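You operate a simulated robot arm through the tools that you are given. There is no shell and no other tool. Be economical: measure what you need, move in short steps, check, and stop when the job is done.

You are at the controls of a simulated robot arm. One attempt, no reset.

## Task
Clear the steel table: loose swarf by magnet, the squaring corner by brush.
Fine: magnet and red brush back where they lay. Set down upright: orange magnet sweeper, red bench brush.

Only the result counts: the job must be done as asked and must still hold three seconds after the hand-in. Knocking over, shifting, dropping, spilling or breaking anything else fails it.

## Robot
A 7-joint arm with a two-finger parallel gripper, fixed in place. Base frame: the origin is at the foot of the arm, x ahead of it, y to its left, z up; the work surface is at about z = 0.72. Lengths are in m, angles in rad, forces in N, time in s.
With the tool pointing down near the work surface it reaches from about 0.16 to 0.68 m from the base axis. Its first joint turns from -1.152 to 1.152 rad. Payload 2.4 kg.
Tool frame: the origin (TCP) lies between the finger pads and is the grasp point; the fingertips stand 0.03 m ahead of it; z points along the fingers, y is the line along which they close. The gripper opens to 0.094 m. The fingers are 0.028 m wide and 0.01 m thick; the gripper's body (0.05 by 0.096 m) begins 0.055 m behind the TCP.
Orientation is told as [roll, pitch, yaw] about the base's x, y, z axes, in that order, counted from this pose: with the fingers straight down and closing along the base's y, the tool's x points along the base's -x, its y along +y and its z along -z.

## Interface
- The arm moves only by the tool drive_tool. Its argument "motion" is a list of rows, each an object of numbers (a shift or turn left out is 0, a gripper value left out holds the last): "rx", "ry", "rz": the turn, a rotation vector about the tool's x, y, z in degrees; "x", "y", "z": the shift along the tool's x, y, z in cm; "claw": the finger opening in cm, from 0 to 9.4. In form: [{"rx": .., "ry": .., "rz": .., "x": .., "y": .., "z": .., "claw": ..}, ...]. A call has 1 to 10 rows; each row is the pose to reach, as a shift and turn from the pose commanded when the call began, along the tool's axes at that moment. Each row takes 0.2 s and may step no farther than 0.05 m and 0.15 rad from the row before; otherwise, or with a gripper value out of range, the whole call is refused. A pose out of reach is approached as far as the arm can. The call stops where the force on the tool passes 60 N (or 10 N more than at its start, if that is more) or the arm is blocked; 0.2 s more then pass. Each finger travels about 0.153 m/s and halts on what it meets, pressing with about 25 N; the grip force reading is that of the motor and also rises with nothing between the fingers. The clock runs only during rows and for 0.2 s after the last one: add rows that repeat a pose to give the fingers time. It gives the time, the measured TCP pose, the force on the tool (base axes), the opening and the grip force at its end, in the units of the frame above (readings bear some noise), with the torque about the TCP (base axes, N m) and any sound that the robot's microphone picked up.
- Cameras (640 x 400 px; columns grow to the right, rows downward): "scene" is fixed at [0.0395, 0.4799, 1.4367]; the picture's right is [-0.71, -0.71, 0.00], its down [-0.49, 0.49, -0.73] and it looks along [0.51, -0.51, -0.69] (base axes); focal length 325 px, centre (320, 200). "wrist" rides on the gripper at [0.076, 0.014, -0.103] in the tool frame; the picture's right is [-0.18, 0.98, 0.00], its down [-0.75, -0.14, -0.64] and it looks along [-0.63, -0.12, 0.77] (tool axes); focal length 243 px, centre (320, 200). There is no depth. A picture from a camera that has moved, and an enlarged one, comes with that camera's place and axes in the base frame and with its lens. The place of the scene camera against the robot may be out by one fixed shift of up to 0.012 m in any direction.
- get_image(camera): a new picture of that camera. No time passes.
- zoom(camera, box): a new picture of the part [left, top, right, bottom] of that camera's present view, enlarged. No time passes.
- sign_off(): hands the job in; it is judged then, once.

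Work in short steps. Places have to be worked out from the pictures, the camera data and where the tool is seen: move nearer, look again, correct. Check each grasp and each placing, and mend what went wrong. You have 120 turns and 84 pictures in all, those below and enlarged ones among them. Open the gripper and draw the arm clear of the work before you hand the job in, unless the task says otherwise; then end with one line.

The tools are called after ">>>" by a JSON object that holds its "op" and its "data". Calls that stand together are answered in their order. drive_tool: Moves the arm, as the interface text tells. Its arguments: {"type":"object","properties":{"motion":{"type":"array"}},"required":["motion"]} The other tools are called the same way: get_image (camera) takes a picture; zoom (camera, box) takes an enlarged picture of a part of a camera's view; sign_off () hands the job in.

At the start:

```text
time: 0.0
ee_pos: [0.3801, -0.161, 0.9814]
tcp_rot: [0.0, 0.0, -0.002]
contact_force: [0.0, -0.3, -0.3]
ft_torque: [0.02, -0.02, -0.01]
gripper_width: 0.0943
finger_force: 0.1
```

scene: 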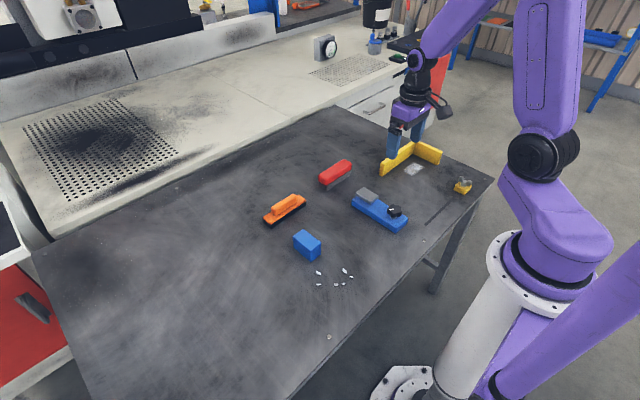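
wrist: 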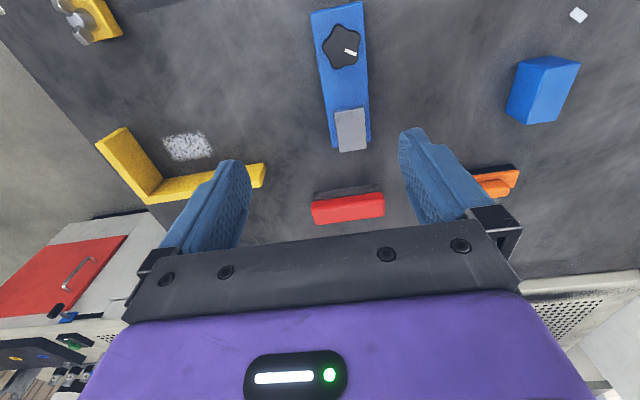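

I start by looking closely at the objects on the table.

>>> {"op": "zoom", "data": {"camera": "scene", "box": [240, 130, 500, 293]}}

>>> {"op": "zoom", "data": {"camera": "scene", "box": [250, 180, 378, 300]}}

>>> {"op": "zoom", "data": {"camera": "wrist", "box": [40, 0, 640, 250]}}

```text
2.45 times, centred on (370, 212) of scene
camera zoom: at [0.0395, 0.4799, 1.4367], right [-0.71, -0.71, 0.0], down [-0.49, 0.49, -0.73], along [0.51, -0.51, -0.69], focal length 797 px, centre (197, 172)
```

zoom: 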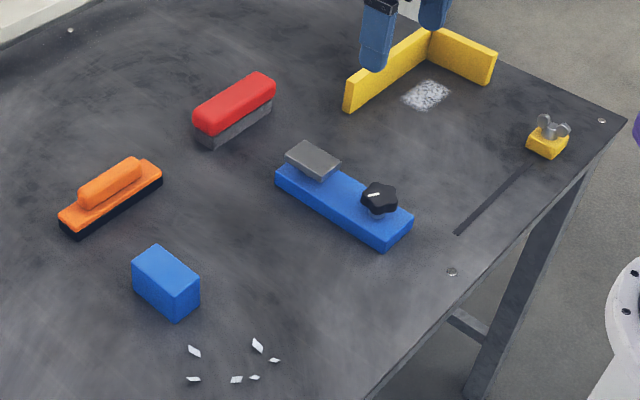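

```text
3.33 times, centred on (314, 240) of scene
camera zoom: at [0.0395, 0.4799, 1.4367], right [-0.71, -0.71, 0.0], down [-0.49, 0.49, -0.73], along [0.51, -0.51, -0.69], focal length 1082 px, centre (340, 67)
```

zoom: 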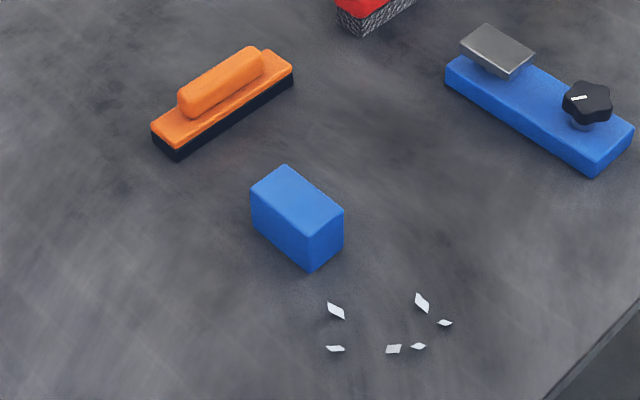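

```text
1.07 times, centred on (340, 125) of wrist (not enlarged: the box is as wide or as high as the picture)
camera zoom: at [0.3029, -0.1459, 1.0832], right [0.18, 0.98, 0.0], down [0.75, -0.14, 0.64], along [0.63, -0.12, -0.77], focal length 259 px, centre (299, 280)
```

zoom: 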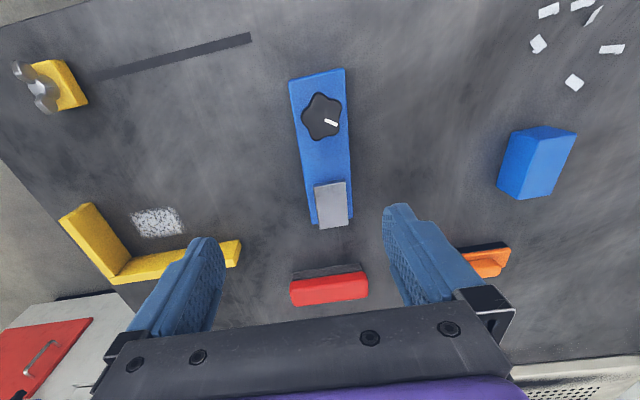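

The magnet lies at about (0.607, 0.064), long axis along y, and the brush at about (0.615, -0.167), also along y. I turn the tool about +85° and move above the magnet at a safe height.

>>> {"op": "drive_tool", "data": {"motion": [{"rz": 8.5, "x": -2, "y": 2, "z": 1}, {"rz": 17, "x": -4.5, "y": 4.5, "z": 2}, {"rz": 25.5, "x": -7, "y": 7, "z": 3}, {"rz": 34, "x": -9.5, "y": 9.5, "z": 4}, {"rz": 42.5, "x": -12, "y": 12, "z": 5}, {"rz": 51, "x": -14.5, "y": 14.5, "z": 6}, {"rz": 59.5, "x": -17, "y": 17, "z": 7}, {"rz": 68, "x": -19.5, "y": 19.5, "z": 8}, {"rz": 76.5, "x": -21.5, "y": 21.5, "z": 9}, {"rz": 85, "x": -22.7, "y": 22.5, "z": 10}]}}

>>> {"op": "get_image", "data": {"camera": "wrist"}}

>>> {"op": "get_image", "data": {"camera": "scene"}}

```text
time: 2.2
ee_pos: [0.6083, 0.0639, 0.8819]
tcp_rot: [0.001, -0.001, -1.484]
contact_force: [1.4, -0.3, -0.2]
ft_torque: [0.0, -0.01, 0.0]
gripper_width: 0.0942
finger_force: 0.2
```

```text
78 pictures are left
camera wrist: at [0.6152, 0.1415, 0.9837], right [0.99, -0.1, 0.0], down [-0.08, -0.76, 0.64], along [-0.06, -0.64, -0.77], focal length 243 px, centre (320, 200)
```

wrist: 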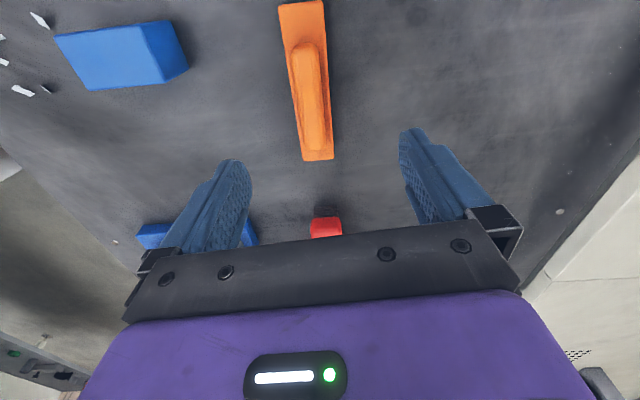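

```text
77 pictures are left
```

scene: 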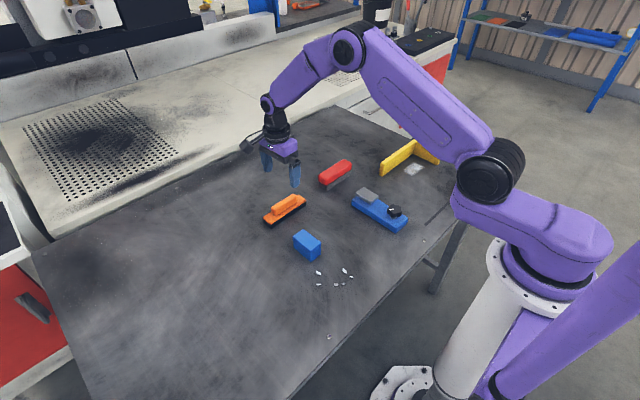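

The wrist view puts the magnet centre at about (0.600, 0.068). I correct to that, finish the turn, narrow the gripper and descend to z≈0.80.

>>> {"op": "drive_tool", "data": {"motion": [{"rz": 5, "x": 0.48, "y": -0.79, "z": 2, "claw": 6}, {"rz": 5, "x": 0.48, "y": -0.79, "z": 5, "claw": 5.5}, {"rz": 5, "x": 0.48, "y": -0.79, "z": 8, "claw": 5.5}]}}

>>> {"op": "get_image", "data": {"camera": "wrist"}}

>>> {"op": "zoom", "data": {"camera": "scene", "box": [236, 160, 332, 240]}}

```text
time: 3.0
ee_pos: [0.5975, 0.0693, 0.801]
tcp_rot: [-0.001, 0.0, -1.572]
contact_force: [-1.2, -0.9, 1.3]
ft_torque: [0.02, -0.04, 0.01]
gripper_width: 0.055
finger_force: 0.0
```

```text
76 pictures are left
camera wrist: at [0.6129, 0.1453, 0.9031], right [0.98, -0.18, 0.0], down [-0.14, -0.75, 0.64], along [-0.12, -0.63, -0.77], focal length 243 px, centre (320, 200)
```

wrist: 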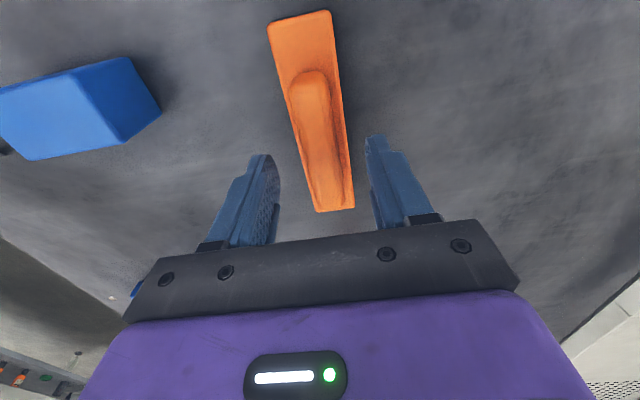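

```text
5.00 times, centred on (284, 200) of scene
camera zoom: at [0.0395, 0.4799, 1.4367], right [-0.71, -0.71, 0.0], down [-0.49, 0.49, -0.73], along [0.51, -0.51, -0.69], focal length 1623 px, centre (500, 200)
```

zoom: 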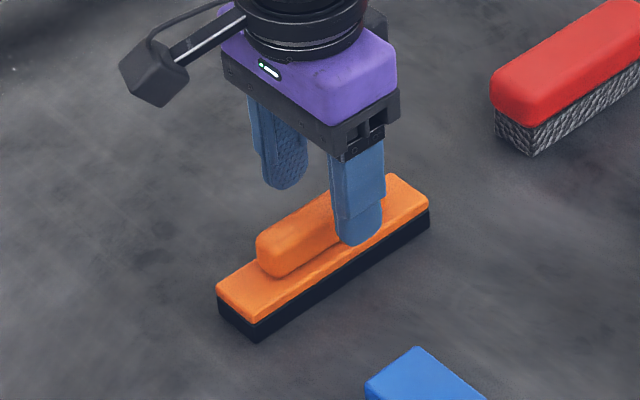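

The gripper straddles the handle at mid-length. I descend 3.0 cm so the fingertips stop just above the plate, then close.

>>> {"op": "drive_tool", "data": {"motion": [{"z": 1.5, "y": 0.15}, {"z": 3.0, "y": 0.15}, {"z": 3.0, "y": 0.15}, {"z": 3.0, "y": 0.15, "claw": 0.5}, {"z": 3.0, "y": 0.15, "claw": 0.5}, {"z": 3.0, "y": 0.15, "claw": 0.5}]}}

>>> {"op": "zoom", "data": {"camera": "scene", "box": [236, 160, 332, 240]}}

```text
time: 4.4
ee_pos: [0.6001, 0.0704, 0.7702]
tcp_rot: [-0.001, 0.0, -1.57]
contact_force: [-0.4, -0.6, -0.6]
ft_torque: [0.02, -0.01, 0.0]
gripper_width: 0.0355
finger_force: 25.1
```

```text
5.00 times, centred on (284, 200) of scene
camera zoom: at [0.0396, 0.4799, 1.4367], right [-0.71, -0.71, 0.0], down [-0.49, 0.49, -0.73], along [0.51, -0.51, -0.69], focal length 1623 px, centre (500, 200)
```

zoom: 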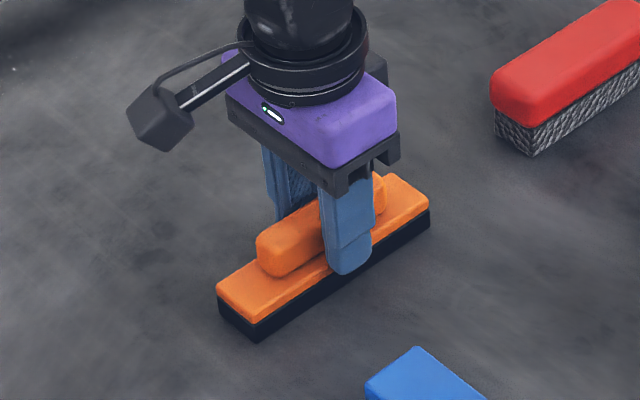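

The 35.5 mm opening matches the plate's width, not the handle's, so the fingertips have caught the plate edge. I open, rise 7 mm and close again on the handle.

>>> {"op": "drive_tool", "data": {"motion": [{"claw": 5.5}, {"claw": 5.5}, {"z": -0.7, "claw": 5.5}, {"z": -0.7, "claw": 0.5}, {"z": -0.7, "claw": 0.5}, {"z": -0.7, "claw": 0.5}]}}

>>> {"op": "zoom", "data": {"camera": "scene", "box": [236, 160, 332, 240]}}

```text
time: 5.8
ee_pos: [0.6005, 0.0704, 0.7792]
tcp_rot: [0.0, -0.001, -1.57]
contact_force: [0.4, 0.1, 2.5]
ft_torque: [-0.01, -0.1, 0.0]
gripper_width: 0.0218
finger_force: 24.9
```

```text
5.00 times, centred on (284, 200) of scene
camera zoom: at [0.0395, 0.4799, 1.4367], right [-0.71, -0.71, 0.0], down [-0.49, 0.49, -0.73], along [0.51, -0.51, -0.69], focal length 1623 px, centre (500, 200)
```

zoom: 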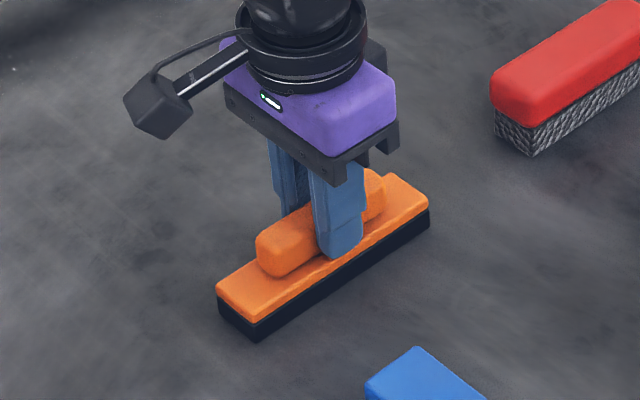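

The magnet is now held by its handle (21.8 mm opening). I lift it 12 cm and check that it hangs level.

>>> {"op": "drive_tool", "data": {"motion": [{"z": -1}, {"z": -4}, {"z": -8}, {"z": -12}, {"z": -12}]}}

>>> {"op": "get_image", "data": {"camera": "scene"}}

>>> {"op": "get_image", "data": {"camera": "wrist"}}

```text
time: 7.0
ee_pos: [0.5999, 0.0691, 0.898]
tcp_rot: [-0.001, -0.001, -1.571]
contact_force: [-0.3, 0.1, -3.3]
ft_torque: [-0.02, 0.0, 0.02]
gripper_width: 0.0219
finger_force: 25.1
```

```text
72 pictures are left
```

scene: 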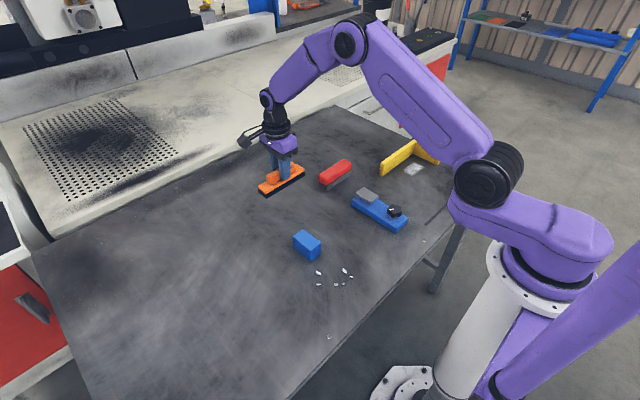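

```text
71 pictures are left
camera wrist: at [0.6144, 0.1454, 0.9999], right [0.98, -0.18, 0.0], down [-0.14, -0.75, 0.64], along [-0.12, -0.63, -0.77], focal length 243 px, centre (320, 200)
```

wrist: 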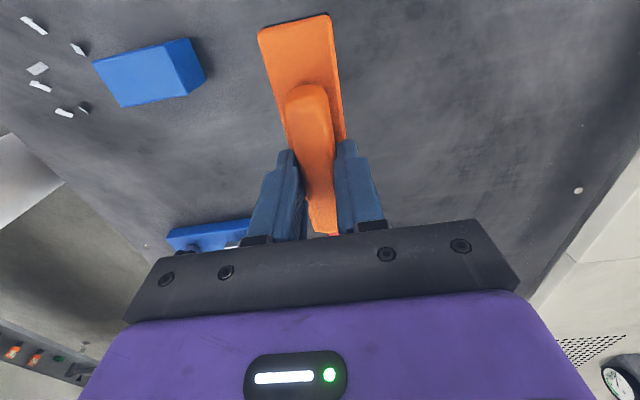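

The magnet hangs level. Triangulated from the wrist view, the chips span x 0.307–0.375 and y 0.098–0.173, so I carry the magnet to above the far rows at (0.375, 0.135).

>>> {"op": "drive_tool", "data": {"motion": [{"y": -4, "x": 1.2}, {"y": -8, "x": 2.4}, {"y": -12, "x": 3.6}, {"y": -16, "x": 4.8}, {"y": -20, "x": 6}, {"y": -22.5, "x": 6.6}, {"y": -22.5, "x": 6.6, "z": 4}, {"y": -22.5, "x": 6.6, "z": 7.5}, {"y": -22.5, "x": 6.6, "z": 9}, {"y": -22.5, "x": 6.6, "z": 9}]}}

>>> {"op": "zoom", "data": {"camera": "scene", "box": [270, 210, 390, 310]}}

>>> {"op": "get_image", "data": {"camera": "wrist"}}

```text
time: 9.2
ee_pos: [0.3747, 0.135, 0.8072]
tcp_rot: [-0.001, -0.001, -1.571]
contact_force: [-0.6, -0.4, -3.2]
ft_torque: [-0.02, 0.01, 0.0]
gripper_width: 0.0215
finger_force: 25.4
```

```text
4.00 times, centred on (330, 260) of scene
camera zoom: at [0.0396, 0.4799, 1.4367], right [-0.71, -0.71, 0.0], down [-0.49, 0.49, -0.73], along [0.51, -0.51, -0.69], focal length 1299 px, centre (280, -40)
```

zoom: 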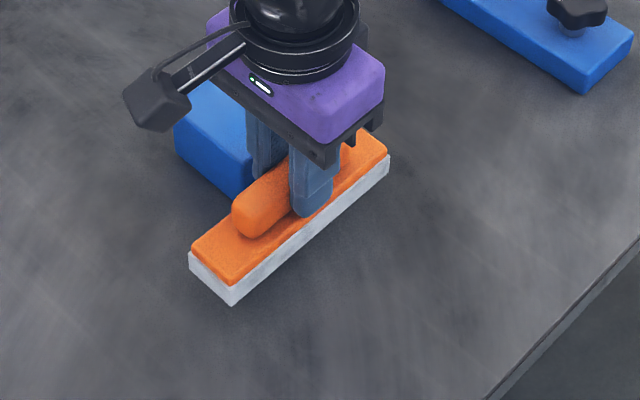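

```text
69 pictures are left
camera wrist: at [0.3888, 0.2113, 0.9091], right [0.98, -0.18, 0.0], down [-0.14, -0.75, 0.64], along [-0.12, -0.63, -0.77], focal length 243 px, centre (320, 200)
```

wrist: 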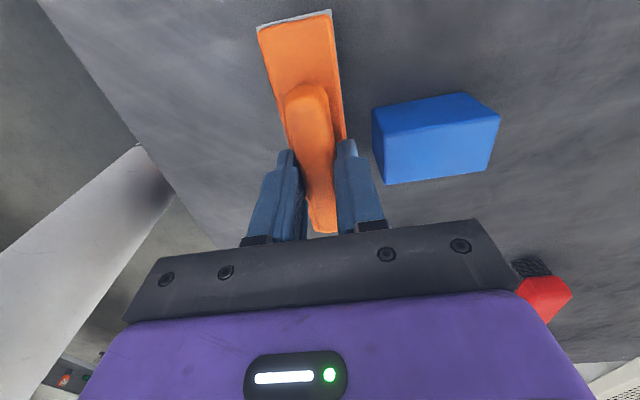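

The magnet's dark face is now silver and no chips are visible. I lift and check that the ground where they lay is clear.

>>> {"op": "drive_tool", "data": {"motion": [{"z": -3}, {"z": -6}, {"z": -9}, {"z": -9}]}}

>>> {"op": "zoom", "data": {"camera": "scene", "box": [240, 190, 400, 320]}}

```text
time: 10.2
ee_pos: [0.3748, 0.134, 0.8971]
tcp_rot: [-0.001, 0.0, -1.57]
contact_force: [0.3, -0.3, -3.1]
ft_torque: [0.03, -0.01, 0.04]
gripper_width: 0.0217
finger_force: 24.8
```

```text
3.08 times, centred on (320, 255) of scene
camera zoom: at [0.0395, 0.4799, 1.4367], right [-0.71, -0.71, 0.0], down [-0.49, 0.49, -0.73], along [0.51, -0.51, -0.69], focal length 999 px, centre (320, 31)
```

zoom: 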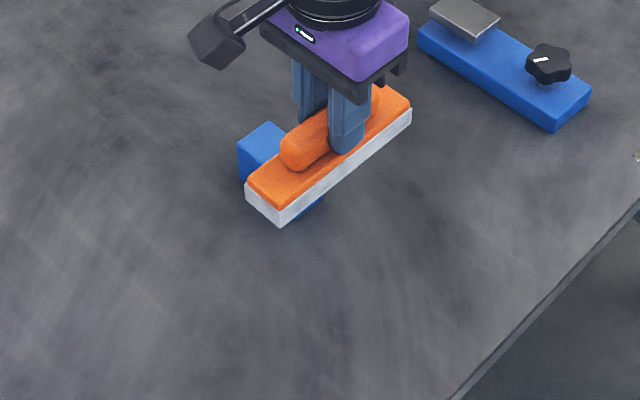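

The table under the swarf is clear. I carry the magnet back above its old place at (0.600, 0.070).

>>> {"op": "drive_tool", "data": {"motion": [{"y": 4, "x": -1.2}, {"y": 8, "x": -2.4}, {"y": 12, "x": -3.6}, {"y": 16, "x": -4.8}, {"y": 20, "x": -6}, {"y": 22.55, "x": -6.4}, {"y": 22.55, "x": -6.4, "z": 4}, {"y": 22.55, "x": -6.4, "z": 8}, {"y": 22.55, "x": -6.4, "z": 10.5}, {"y": 22.55, "x": -6.4, "z": 10.5}]}}

```text
time: 12.4
ee_pos: [0.6024, 0.0718, 0.7932]
tcp_rot: [0.001, 0.001, -1.57]
contact_force: [0.5, -1.1, -3.4]
ft_torque: [0.01, 0.02, 0.0]
gripper_width: 0.0217
finger_force: 25.0
```

I lower gently until the weight transfers to the table.

>>> {"op": "drive_tool", "data": {"motion": [{"z": 0.6, "y": -0.1}, {"z": 1.1, "y": -0.1}, {"z": 1.35, "y": -0.1}, {"z": 1.35, "y": -0.1}]}}

```text
time: 13.4
ee_pos: [0.5994, 0.0716, 0.7797]
tcp_rot: [0.0, 0.002, -1.571]
contact_force: [0.3, -0.7, -2.3]
ft_torque: [-0.03, -0.01, 0.0]
gripper_width: 0.0214
finger_force: 24.9
```

>>> {"op": "drive_tool", "data": {"motion": [{"z": 0.1}, {"z": 0.2}, {"z": 0.2}]}}

>>> {"op": "zoom", "data": {"camera": "scene", "box": [236, 160, 332, 240]}}

```text
time: 14.2
ee_pos: [0.5996, 0.0714, 0.7801]
tcp_rot: [0.004, 0.002, -1.571]
contact_force: [-2.5, 1.0, 18.9]
ft_torque: [-0.05, 0.28, -0.03]
gripper_width: 0.0216
finger_force: 24.9
```

```text
5.00 times, centred on (284, 200) of scene
camera zoom: at [0.0391, 0.4799, 1.4367], right [-0.71, -0.71, 0.0], down [-0.49, 0.49, -0.73], along [0.51, -0.51, -0.69], focal length 1623 px, centre (500, 200)
```

zoom: 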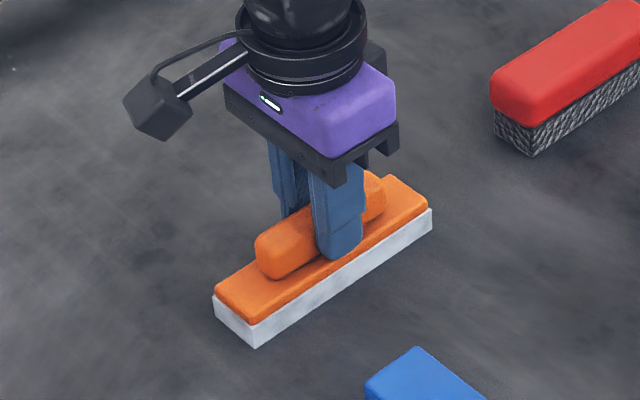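

It's firmly down and within a couple of mm of where it lay. I relieve the press, open, and rise clear.

>>> {"op": "drive_tool", "data": {"motion": [{"z": -0.1}, {"z": -0.1, "claw": 5}, {"z": -0.1, "claw": 5}, {"z": -3, "claw": 5}, {"z": -7, "claw": 5}, {"z": -11, "claw": 5}]}}

>>> {"op": "get_image", "data": {"camera": "scene"}}

```text
time: 15.6
ee_pos: [0.5987, 0.0701, 0.889]
tcp_rot: [-0.001, 0.0, -1.572]
contact_force: [-0.1, -0.8, -0.2]
ft_torque: [0.0, 0.01, 0.04]
gripper_width: 0.0502
finger_force: 0.1
```

```text
66 pictures are left
```

scene: 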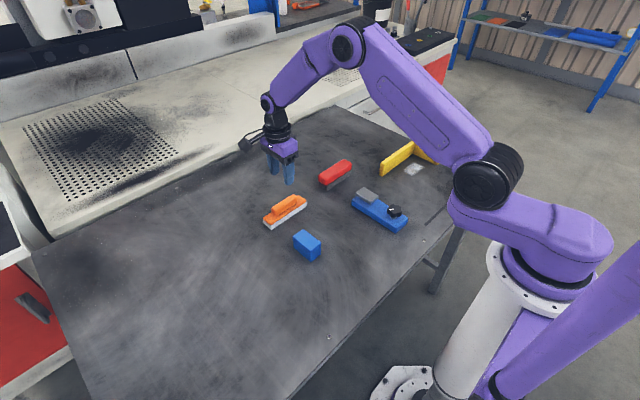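

The magnet is back upright. I move over the brush, at about (0.608, -0.161), and look.

>>> {"op": "drive_tool", "data": {"motion": [{"x": -4, "y": 0.2}, {"x": -8, "y": 0.4}, {"x": -12, "y": 0.6}, {"x": -16, "y": 0.8}, {"x": -20, "y": 0.9}, {"x": -23.1, "y": 0.9, "claw": 7.5}, {"x": -23.1, "y": 0.9, "claw": 7.5}]}}

>>> {"op": "get_image", "data": {"camera": "wrist"}}

>>> {"op": "zoom", "data": {"camera": "scene", "box": [290, 130, 386, 210]}}

```text
time: 17.2
ee_pos: [0.6087, -0.1603, 0.8863]
tcp_rot: [0.0, 0.001, -1.57]
contact_force: [0.1, -0.1, -0.3]
ft_torque: [0.0, 0.01, 0.01]
gripper_width: 0.0752
finger_force: 0.1
```

```text
65 pictures are left
camera wrist: at [0.6225, -0.0843, 0.9882], right [0.98, -0.18, 0.0], down [-0.14, -0.75, 0.64], along [-0.12, -0.63, -0.77], focal length 243 px, centre (320, 200)
```

wrist: 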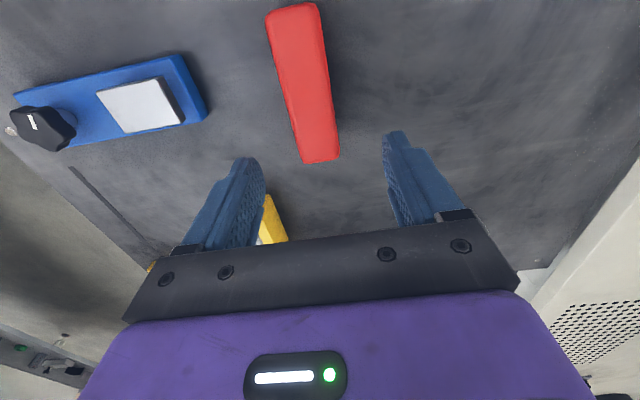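

```text
5.00 times, centred on (338, 170) of scene
camera zoom: at [0.0395, 0.4799, 1.4367], right [-0.71, -0.71, 0.0], down [-0.49, 0.49, -0.73], along [0.51, -0.51, -0.69], focal length 1623 px, centre (230, 350)
```

zoom: 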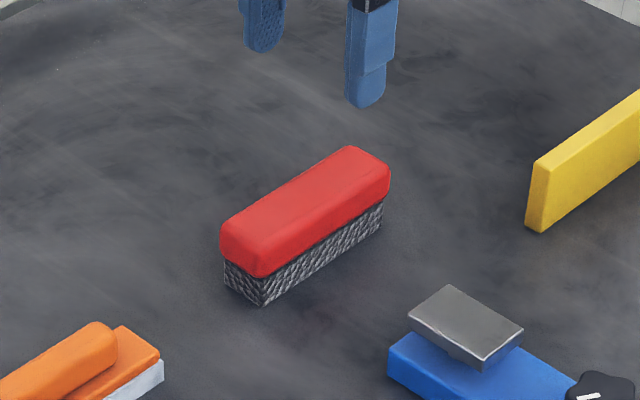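

Brush body centre is about (0.6005, -0.150) and its body spans roughly z 0.747–0.775. I align and descend to z≈0.815 for a check.

>>> {"op": "drive_tool", "data": {"motion": [{"x": 1.0, "y": -0.8, "claw": 6.5}, {"x": 1.0, "y": -0.8, "z": 4}, {"x": 1.0, "y": -0.8, "z": 7}, {"x": 1.0, "y": -0.8, "z": 7}]}}

>>> {"op": "get_image", "data": {"camera": "wrist"}}

>>> {"op": "zoom", "data": {"camera": "scene", "box": [290, 130, 386, 210]}}

```text
time: 18.2
ee_pos: [0.5987, -0.1489, 0.8154]
tcp_rot: [0.001, 0.001, -1.573]
contact_force: [0.1, 0.4, 0.3]
ft_torque: [-0.03, 0.0, -0.01]
gripper_width: 0.0651
finger_force: 0.1
```

```text
63 pictures are left
camera wrist: at [0.6126, -0.0729, 0.9181], right [0.98, -0.18, 0.0], down [-0.14, -0.75, 0.64], along [-0.12, -0.63, -0.77], focal length 243 px, centre (320, 200)
```

wrist: 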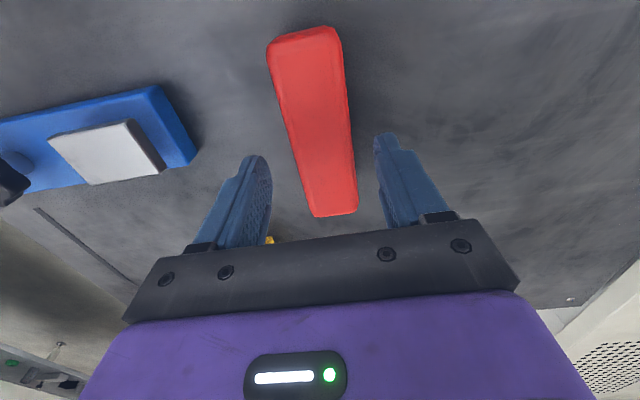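

```text
5.00 times, centred on (338, 170) of scene
camera zoom: at [0.0395, 0.4799, 1.4367], right [-0.71, -0.71, 0.0], down [-0.49, 0.49, -0.73], along [0.51, -0.51, -0.69], focal length 1623 px, centre (230, 350)
```

zoom: 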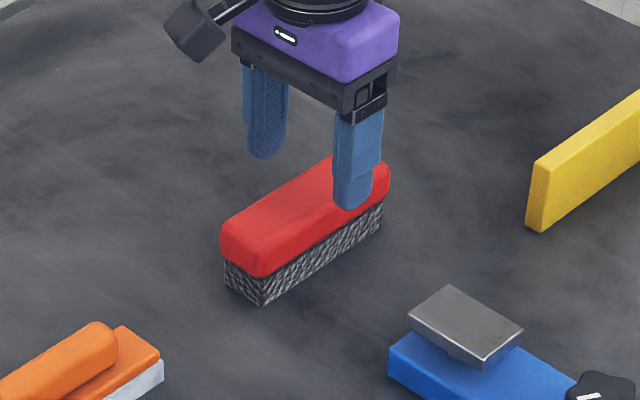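

The alignment is good. I descend 3.2 cm and close on the red body.

>>> {"op": "drive_tool", "data": {"motion": [{"z": 1.6, "y": 0.1}, {"z": 3.2, "y": 0.1}, {"z": 3.2, "y": 0.1}, {"z": 3.2, "y": 0.1, "claw": 1}, {"z": 3.2, "y": 0.1, "claw": 1}, {"z": 3.2, "y": 0.1, "claw": 1}]}}

>>> {"op": "zoom", "data": {"camera": "scene", "box": [290, 130, 386, 210]}}

```text
time: 19.6
ee_pos: [0.6009, -0.1488, 0.785]
tcp_rot: [0.001, 0.0, -1.572]
contact_force: [0.9, 0.0, -0.8]
ft_torque: [0.0, 0.01, 0.03]
gripper_width: 0.0414
finger_force: 24.6
```

```text
5.00 times, centred on (338, 170) of scene
camera zoom: at [0.0395, 0.4799, 1.4367], right [-0.71, -0.71, 0.0], down [-0.49, 0.49, -0.73], along [0.51, -0.51, -0.69], focal length 1623 px, centre (230, 350)
```

zoom: 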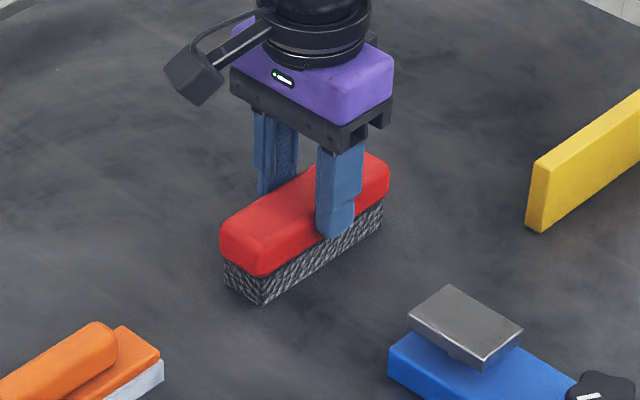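

The brush is gripped (41 mm) on its body. I lift it and carry it above the squaring corner.

>>> {"op": "drive_tool", "data": {"motion": [{"z": -2}, {"z": -6}, {"z": -10}, {"z": -13}, {"z": -13}]}}

>>> {"op": "drive_tool", "data": {"motion": [{"x": -3.6, "y": -2.2}, {"x": -7.2, "y": -4.4}, {"x": -10.8, "y": -6.6}, {"x": -14.4, "y": -8.8}, {"x": -18, "y": -11}, {"x": -21.6, "y": -13.2}, {"x": -25.1, "y": -15.5}, {"x": -25.1, "y": -15.5}]}}

>>> {"op": "get_image", "data": {"camera": "scene"}}

>>> {"op": "get_image", "data": {"camera": "wrist"}}

```text
time: 20.8
ee_pos: [0.6002, -0.1503, 0.9157]
tcp_rot: [0.0, 0.002, -1.571]
contact_force: [0.3, 0.1, -1.3]
ft_torque: [0.0, -0.02, 0.04]
gripper_width: 0.0415
finger_force: 25.0
```

```text
time: 22.6
ee_pos: [0.4431, -0.4009, 0.9164]
tcp_rot: [0.001, 0.001, -1.57]
contact_force: [-0.3, -0.1, -1.5]
ft_torque: [0.03, -0.03, -0.01]
gripper_width: 0.0411
finger_force: 25.0
```

```text
60 pictures are left
```

scene: 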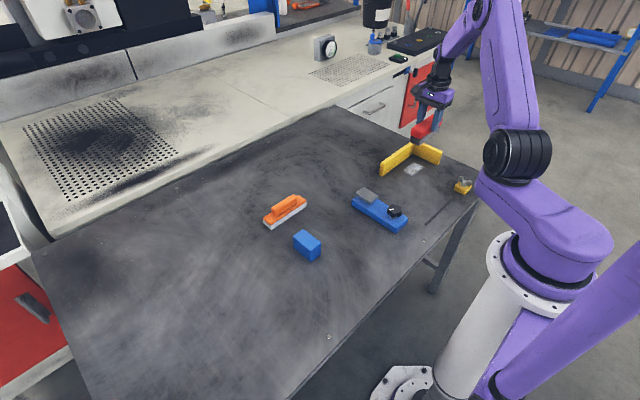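

```text
59 pictures are left
camera wrist: at [0.4568, -0.3249, 1.0183], right [0.98, -0.18, 0.0], down [-0.14, -0.75, 0.64], along [-0.12, -0.63, -0.77], focal length 243 px, centre (320, 200)
```

wrist: 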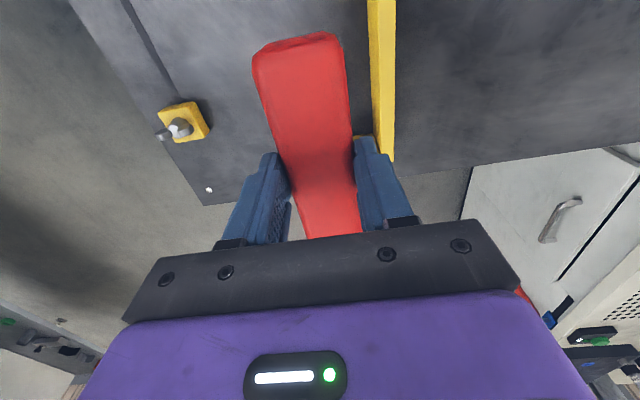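

The fence's inner face is at x≈0.4995 and the dust spans x 0.424–0.474, y -0.365…-0.428. I line up at x≈0.458, keeping the outer finger clear of the fence, and descend to just above the table.

>>> {"op": "drive_tool", "data": {"motion": [{"y": 1.3, "z": 1}, {"y": 1.3, "z": 5}, {"y": 1.3, "z": 9}, {"y": 1.3, "z": 11.5}, {"y": 1.3, "z": 11.5}]}}

>>> {"op": "zoom", "data": {"camera": "scene", "box": [360, 110, 480, 210]}}

>>> {"op": "get_image", "data": {"camera": "wrist"}}

```text
time: 23.8
ee_pos: [0.4569, -0.3992, 0.7992]
tcp_rot: [-0.001, 0.0, -1.569]
contact_force: [-0.5, -0.7, -1.3]
ft_torque: [0.01, 0.01, 0.01]
gripper_width: 0.0414
finger_force: 24.9
```

```text
4.00 times, centred on (420, 160) of scene
camera zoom: at [0.0395, 0.4799, 1.4367], right [-0.71, -0.71, 0.0], down [-0.49, 0.49, -0.73], along [0.51, -0.51, -0.69], focal length 1299 px, centre (-80, 360)
```

zoom: 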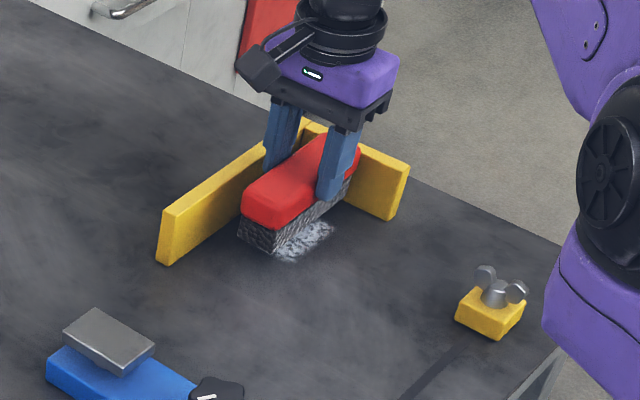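

```text
57 pictures are left
camera wrist: at [0.471, -0.3233, 0.9012], right [0.98, -0.18, 0.0], down [-0.14, -0.75, 0.64], along [-0.12, -0.63, -0.77], focal length 243 px, centre (320, 200)
```

wrist: 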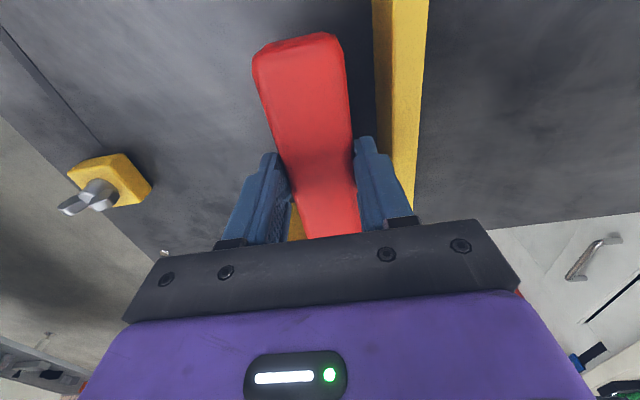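

The brush straddles the dust inside the corner. I shift 5 mm away from the short leg, lower to bristle contact, and check the force.

>>> {"op": "drive_tool", "data": {"motion": [{"x": 0.5}, {"x": 0.5, "z": 0.8}, {"x": 0.5, "z": 1.3}, {"x": 0.5, "z": 1.6}, {"x": 0.5, "z": 1.6}]}}

```text
time: 25.0
ee_pos: [0.4591, -0.3958, 0.7846]
tcp_rot: [0.001, 0.0, -1.569]
contact_force: [-2.3, 2.4, 10.0]
ft_torque: [0.3, 0.11, 0.01]
gripper_width: 0.0415
finger_force: 25.0
```

Bristles touch with about 10 N. I raise slightly and stroke outward (-x) 9 cm.

>>> {"op": "drive_tool", "data": {"motion": [{"y": -1, "z": -0.05}, {"y": -2, "z": -0.05}, {"y": -3, "z": -0.05}, {"y": -4, "z": -0.05}, {"y": -5, "z": -0.05}, {"y": -6, "z": -0.05}, {"y": -7, "z": -0.05}, {"y": -8, "z": -0.05}, {"y": -9, "z": -0.05}]}}

>>> {"op": "zoom", "data": {"camera": "scene", "box": [360, 110, 480, 210]}}

```text
time: 27.0
ee_pos: [0.3699, -0.3959, 0.7844]
tcp_rot: [0.0, 0.001, -1.571]
contact_force: [0.5, 0.4, 0.7]
ft_torque: [-0.05, -0.08, 0.04]
gripper_width: 0.0414
finger_force: 24.6
```

```text
4.00 times, centred on (420, 160) of scene
camera zoom: at [0.0395, 0.4799, 1.4367], right [-0.71, -0.71, 0.0], down [-0.49, 0.49, -0.73], along [0.51, -0.51, -0.69], focal length 1299 px, centre (-80, 360)
```

zoom: 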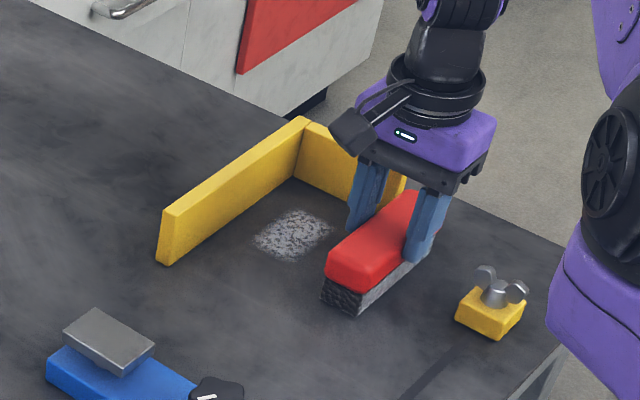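

The dust has thinned after one stroke. I lift, return, and make a second outward stroke with slightly more pressure.

>>> {"op": "drive_tool", "data": {"motion": [{"z": -1.5}, {"y": 4.5, "z": -2}, {"y": 8.9, "z": -1.5}, {"y": 8.9, "z": 0.1}, {"y": 7.4, "z": 0.1}, {"y": 5.9, "z": 0.1}, {"y": 4.4, "z": 0.1}, {"y": 2.9, "z": 0.1}, {"y": 1.4, "z": 0.1}, {"y": 0, "z": 0.1}]}}

>>> {"op": "zoom", "data": {"camera": "scene", "box": [360, 110, 480, 210]}}

```text
time: 29.2
ee_pos: [0.3687, -0.3959, 0.7847]
tcp_rot: [-0.001, -0.001, -1.57]
contact_force: [5.2, 0.3, 9.0]
ft_torque: [-0.28, -0.18, 0.11]
gripper_width: 0.0414
finger_force: 24.8
```

```text
4.00 times, centred on (420, 160) of scene
camera zoom: at [0.0395, 0.4801, 1.4367], right [-0.71, -0.71, 0.0], down [-0.49, 0.49, -0.73], along [0.51, -0.51, -0.69], focal length 1299 px, centre (-80, 360)
```

zoom: 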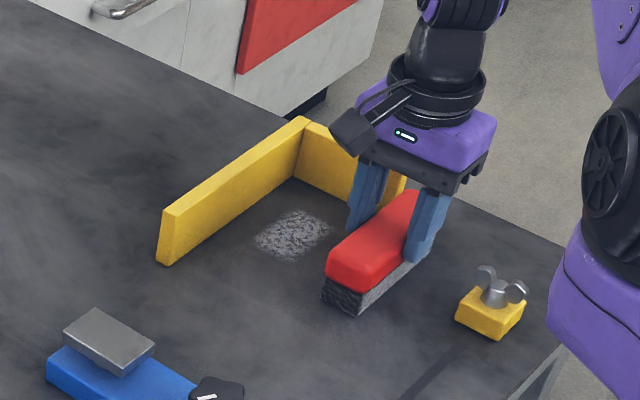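

It fades further with each pass, so I do several back-and-forth strokes with light contact.

>>> {"op": "drive_tool", "data": {"motion": [{"y": 3, "z": 0.05}, {"y": 6, "z": 0.05}, {"y": 9, "z": 0.05}, {"y": 6, "z": 0.05}, {"y": 3, "z": 0.05}, {"y": 6, "z": 0.05}, {"y": 9, "z": 0.05}, {"y": 6, "z": 0.05}, {"y": 3, "z": 0.05}, {"y": 0, "z": 0.05}]}}

>>> {"op": "zoom", "data": {"camera": "scene", "box": [360, 110, 480, 210]}}

```text
time: 31.4
ee_pos: [0.3695, -0.3974, 0.7847]
tcp_rot: [0.003, -0.004, -1.572]
contact_force: [11.2, -0.5, 24.3]
ft_torque: [0.08, -0.36, -0.09]
gripper_width: 0.0412
finger_force: 25.0
```

```text
4.00 times, centred on (420, 160) of scene
camera zoom: at [0.0395, 0.4802, 1.4366], right [-0.71, -0.71, 0.0], down [-0.49, 0.49, -0.73], along [0.51, -0.51, -0.69], focal length 1299 px, centre (-80, 360)
```

zoom: 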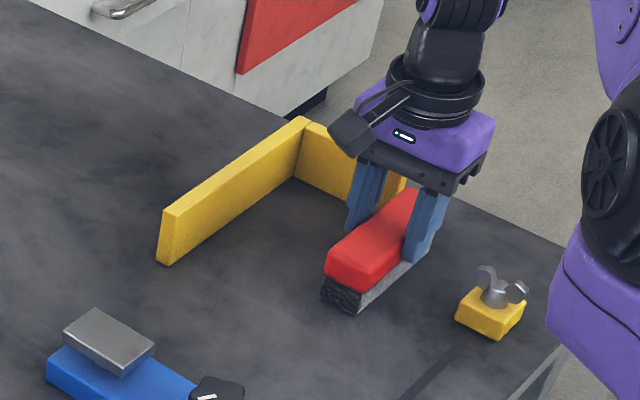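

The dust is gone. I lift off and check the corner and the brush in the gripper.

>>> {"op": "drive_tool", "data": {"motion": [{"z": -2}, {"z": -6}, {"z": -10}, {"z": -13.2}, {"z": -13.2}]}}

>>> {"op": "get_image", "data": {"camera": "scene"}}

>>> {"op": "get_image", "data": {"camera": "wrist"}}

```text
time: 32.6
ee_pos: [0.3685, -0.3983, 0.9152]
tcp_rot: [0.001, 0.0, -1.57]
contact_force: [0.1, -0.4, -1.1]
ft_torque: [0.02, -0.04, 0.0]
gripper_width: 0.0417
finger_force: 25.1
```

```text
53 pictures are left
```

scene: 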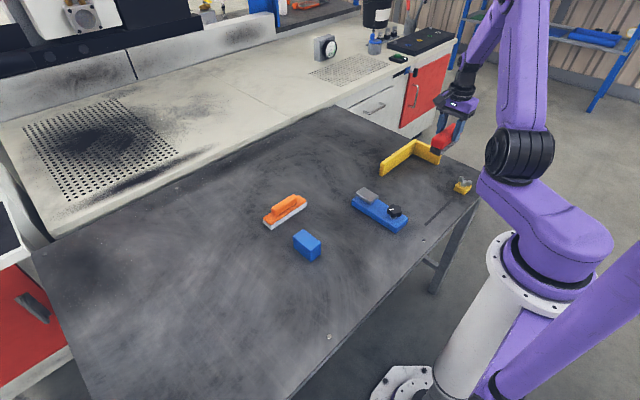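

```text
52 pictures are left
camera wrist: at [0.3831, -0.3216, 1.0167], right [0.98, -0.18, 0.0], down [-0.14, -0.75, 0.64], along [-0.12, -0.63, -0.77], focal length 243 px, centre (320, 200)
```

wrist: 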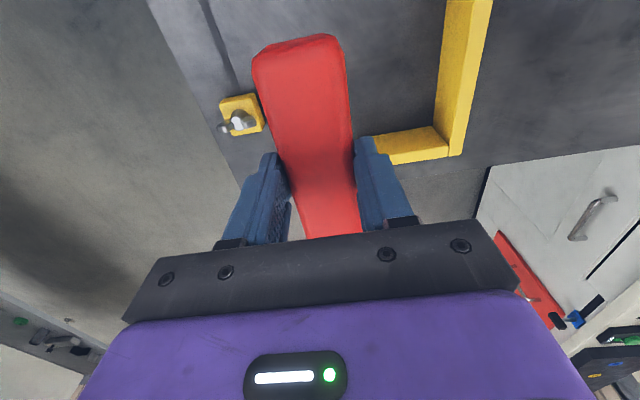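

The corner is clear, the fence hasn't moved and the brush is still square in the grip. I carry it back above its old place at (0.6005, -0.149).

>>> {"op": "drive_tool", "data": {"motion": [{"x": 3.1, "y": 2.9}, {"x": 6.2, "y": 5.8}, {"x": 9.3, "y": 8.7}, {"x": 12.4, "y": 11.6}, {"x": 15.5, "y": 14.5}, {"x": 18.6, "y": 17.4}, {"x": 21.7, "y": 20.3}, {"x": 24.8, "y": 23.1}, {"x": 24.8, "y": 23.1}, {"x": 24.8, "y": 23.1}]}}

>>> {"op": "drive_tool", "data": {"motion": [{"z": 4}, {"z": 8}, {"z": 11}, {"z": 12}, {"z": 12}]}}

>>> {"op": "zoom", "data": {"camera": "scene", "box": [290, 130, 386, 210]}}

```text
time: 34.8
ee_pos: [0.5998, -0.1482, 0.9162]
tcp_rot: [-0.001, 0.0, -1.569]
contact_force: [0.4, -0.4, -1.1]
ft_torque: [-0.01, -0.02, 0.02]
gripper_width: 0.0413
finger_force: 25.0
```

```text
time: 36.0
ee_pos: [0.599, -0.1477, 0.7955]
tcp_rot: [0.0, -0.001, -1.571]
contact_force: [0.7, -0.1, -1.0]
ft_torque: [0.01, 0.04, 0.0]
gripper_width: 0.0414
finger_force: 25.0
```

```text
5.00 times, centred on (338, 170) of scene
camera zoom: at [0.0395, 0.4799, 1.4367], right [-0.71, -0.71, 0.0], down [-0.49, 0.49, -0.73], along [0.51, -0.51, -0.69], focal length 1623 px, centre (230, 350)
```

zoom: 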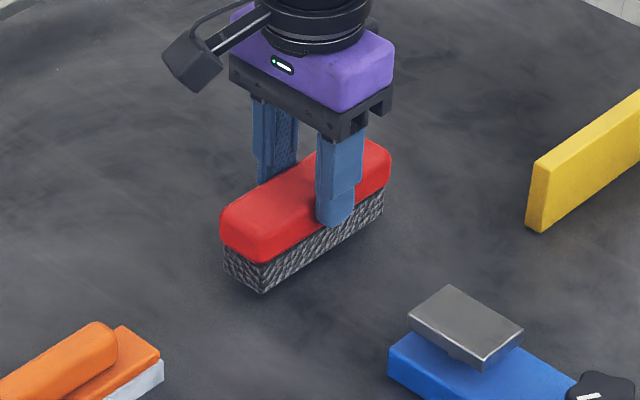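

The brush hovers about 1 cm over its old spot. I lower it until contact.

>>> {"op": "drive_tool", "data": {"motion": [{"z": 0.5, "y": 0.05, "x": -0.05}, {"z": 0.9, "y": 0.05, "x": -0.05}, {"z": 1.1, "y": 0.05, "x": -0.05}, {"z": 1.25, "y": 0.05, "x": -0.05}, {"z": 1.25, "y": 0.05, "x": -0.05}]}}

>>> {"op": "zoom", "data": {"camera": "scene", "box": [290, 130, 386, 210]}}

```text
time: 37.2
ee_pos: [0.5996, -0.1491, 0.7846]
tcp_rot: [-0.001, 0.001, -1.571]
contact_force: [-1.3, 0.6, 2.9]
ft_torque: [-0.25, 0.1, -0.12]
gripper_width: 0.0414
finger_force: 24.8
```

```text
5.00 times, centred on (338, 170) of scene
camera zoom: at [0.0394, 0.48, 1.4367], right [-0.71, -0.71, 0.0], down [-0.49, 0.49, -0.73], along [0.51, -0.51, -0.69], focal length 1623 px, centre (230, 350)
```

zoom: 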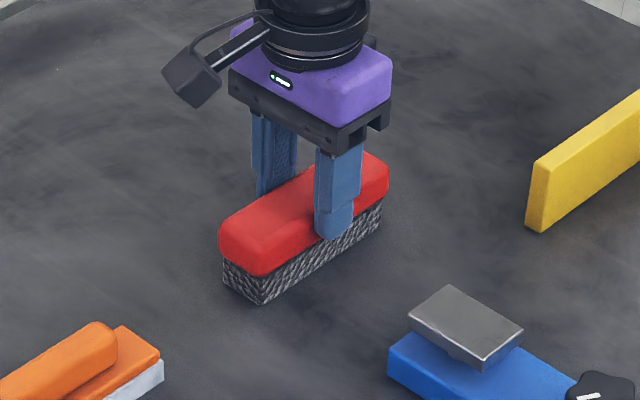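

It's in contact and matches the original picture to within about 1–2 px. I open and withdraw upward.

>>> {"op": "drive_tool", "data": {"motion": [{"claw": 6.5}, {"claw": 6.5}, {"z": -3}, {"z": -7}, {"z": -11}, {"z": -15}, {"z": -18}, {"z": -18}]}}

>>> {"op": "get_image", "data": {"camera": "scene"}}

>>> {"op": "zoom", "data": {"camera": "scene", "box": [240, 130, 500, 293]}}

```text
time: 39.0
ee_pos: [0.6014, -0.1483, 0.9611]
tcp_rot: [-0.001, -0.002, -1.573]
contact_force: [-0.7, 0.4, 0.1]
ft_torque: [0.01, 0.0, 0.0]
gripper_width: 0.0652
finger_force: 0.1
```

```text
49 pictures are left
```

scene: 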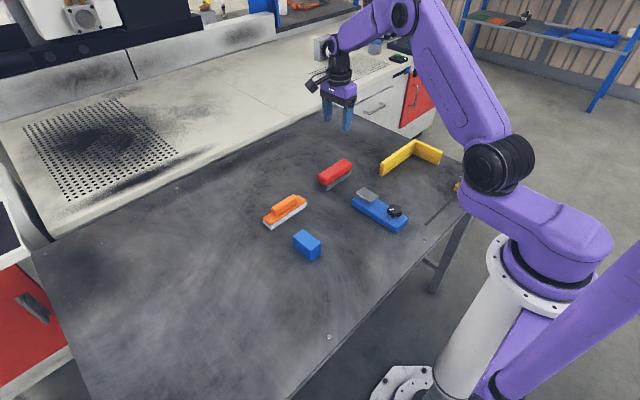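

```text
2.45 times, centred on (370, 212) of scene
camera zoom: at [0.0395, 0.4799, 1.4367], right [-0.71, -0.71, 0.0], down [-0.49, 0.49, -0.73], along [0.51, -0.51, -0.69], focal length 797 px, centre (197, 172)
```

zoom: 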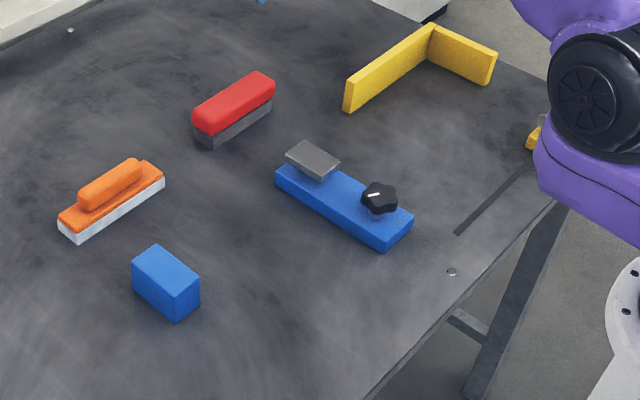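

Swarf and dust are gone, both tools stand upright in their old places, and nothing else has moved. I hand in.

>>> {"op": "sign_off", "data": {}}

```text
The job is handed in.
```

The table is clear: the magnet picked up all the swarf, which is still on its underside, and the brush cleaned the squaring corner. Both tools are upright, within a few millimetres of where they lay.
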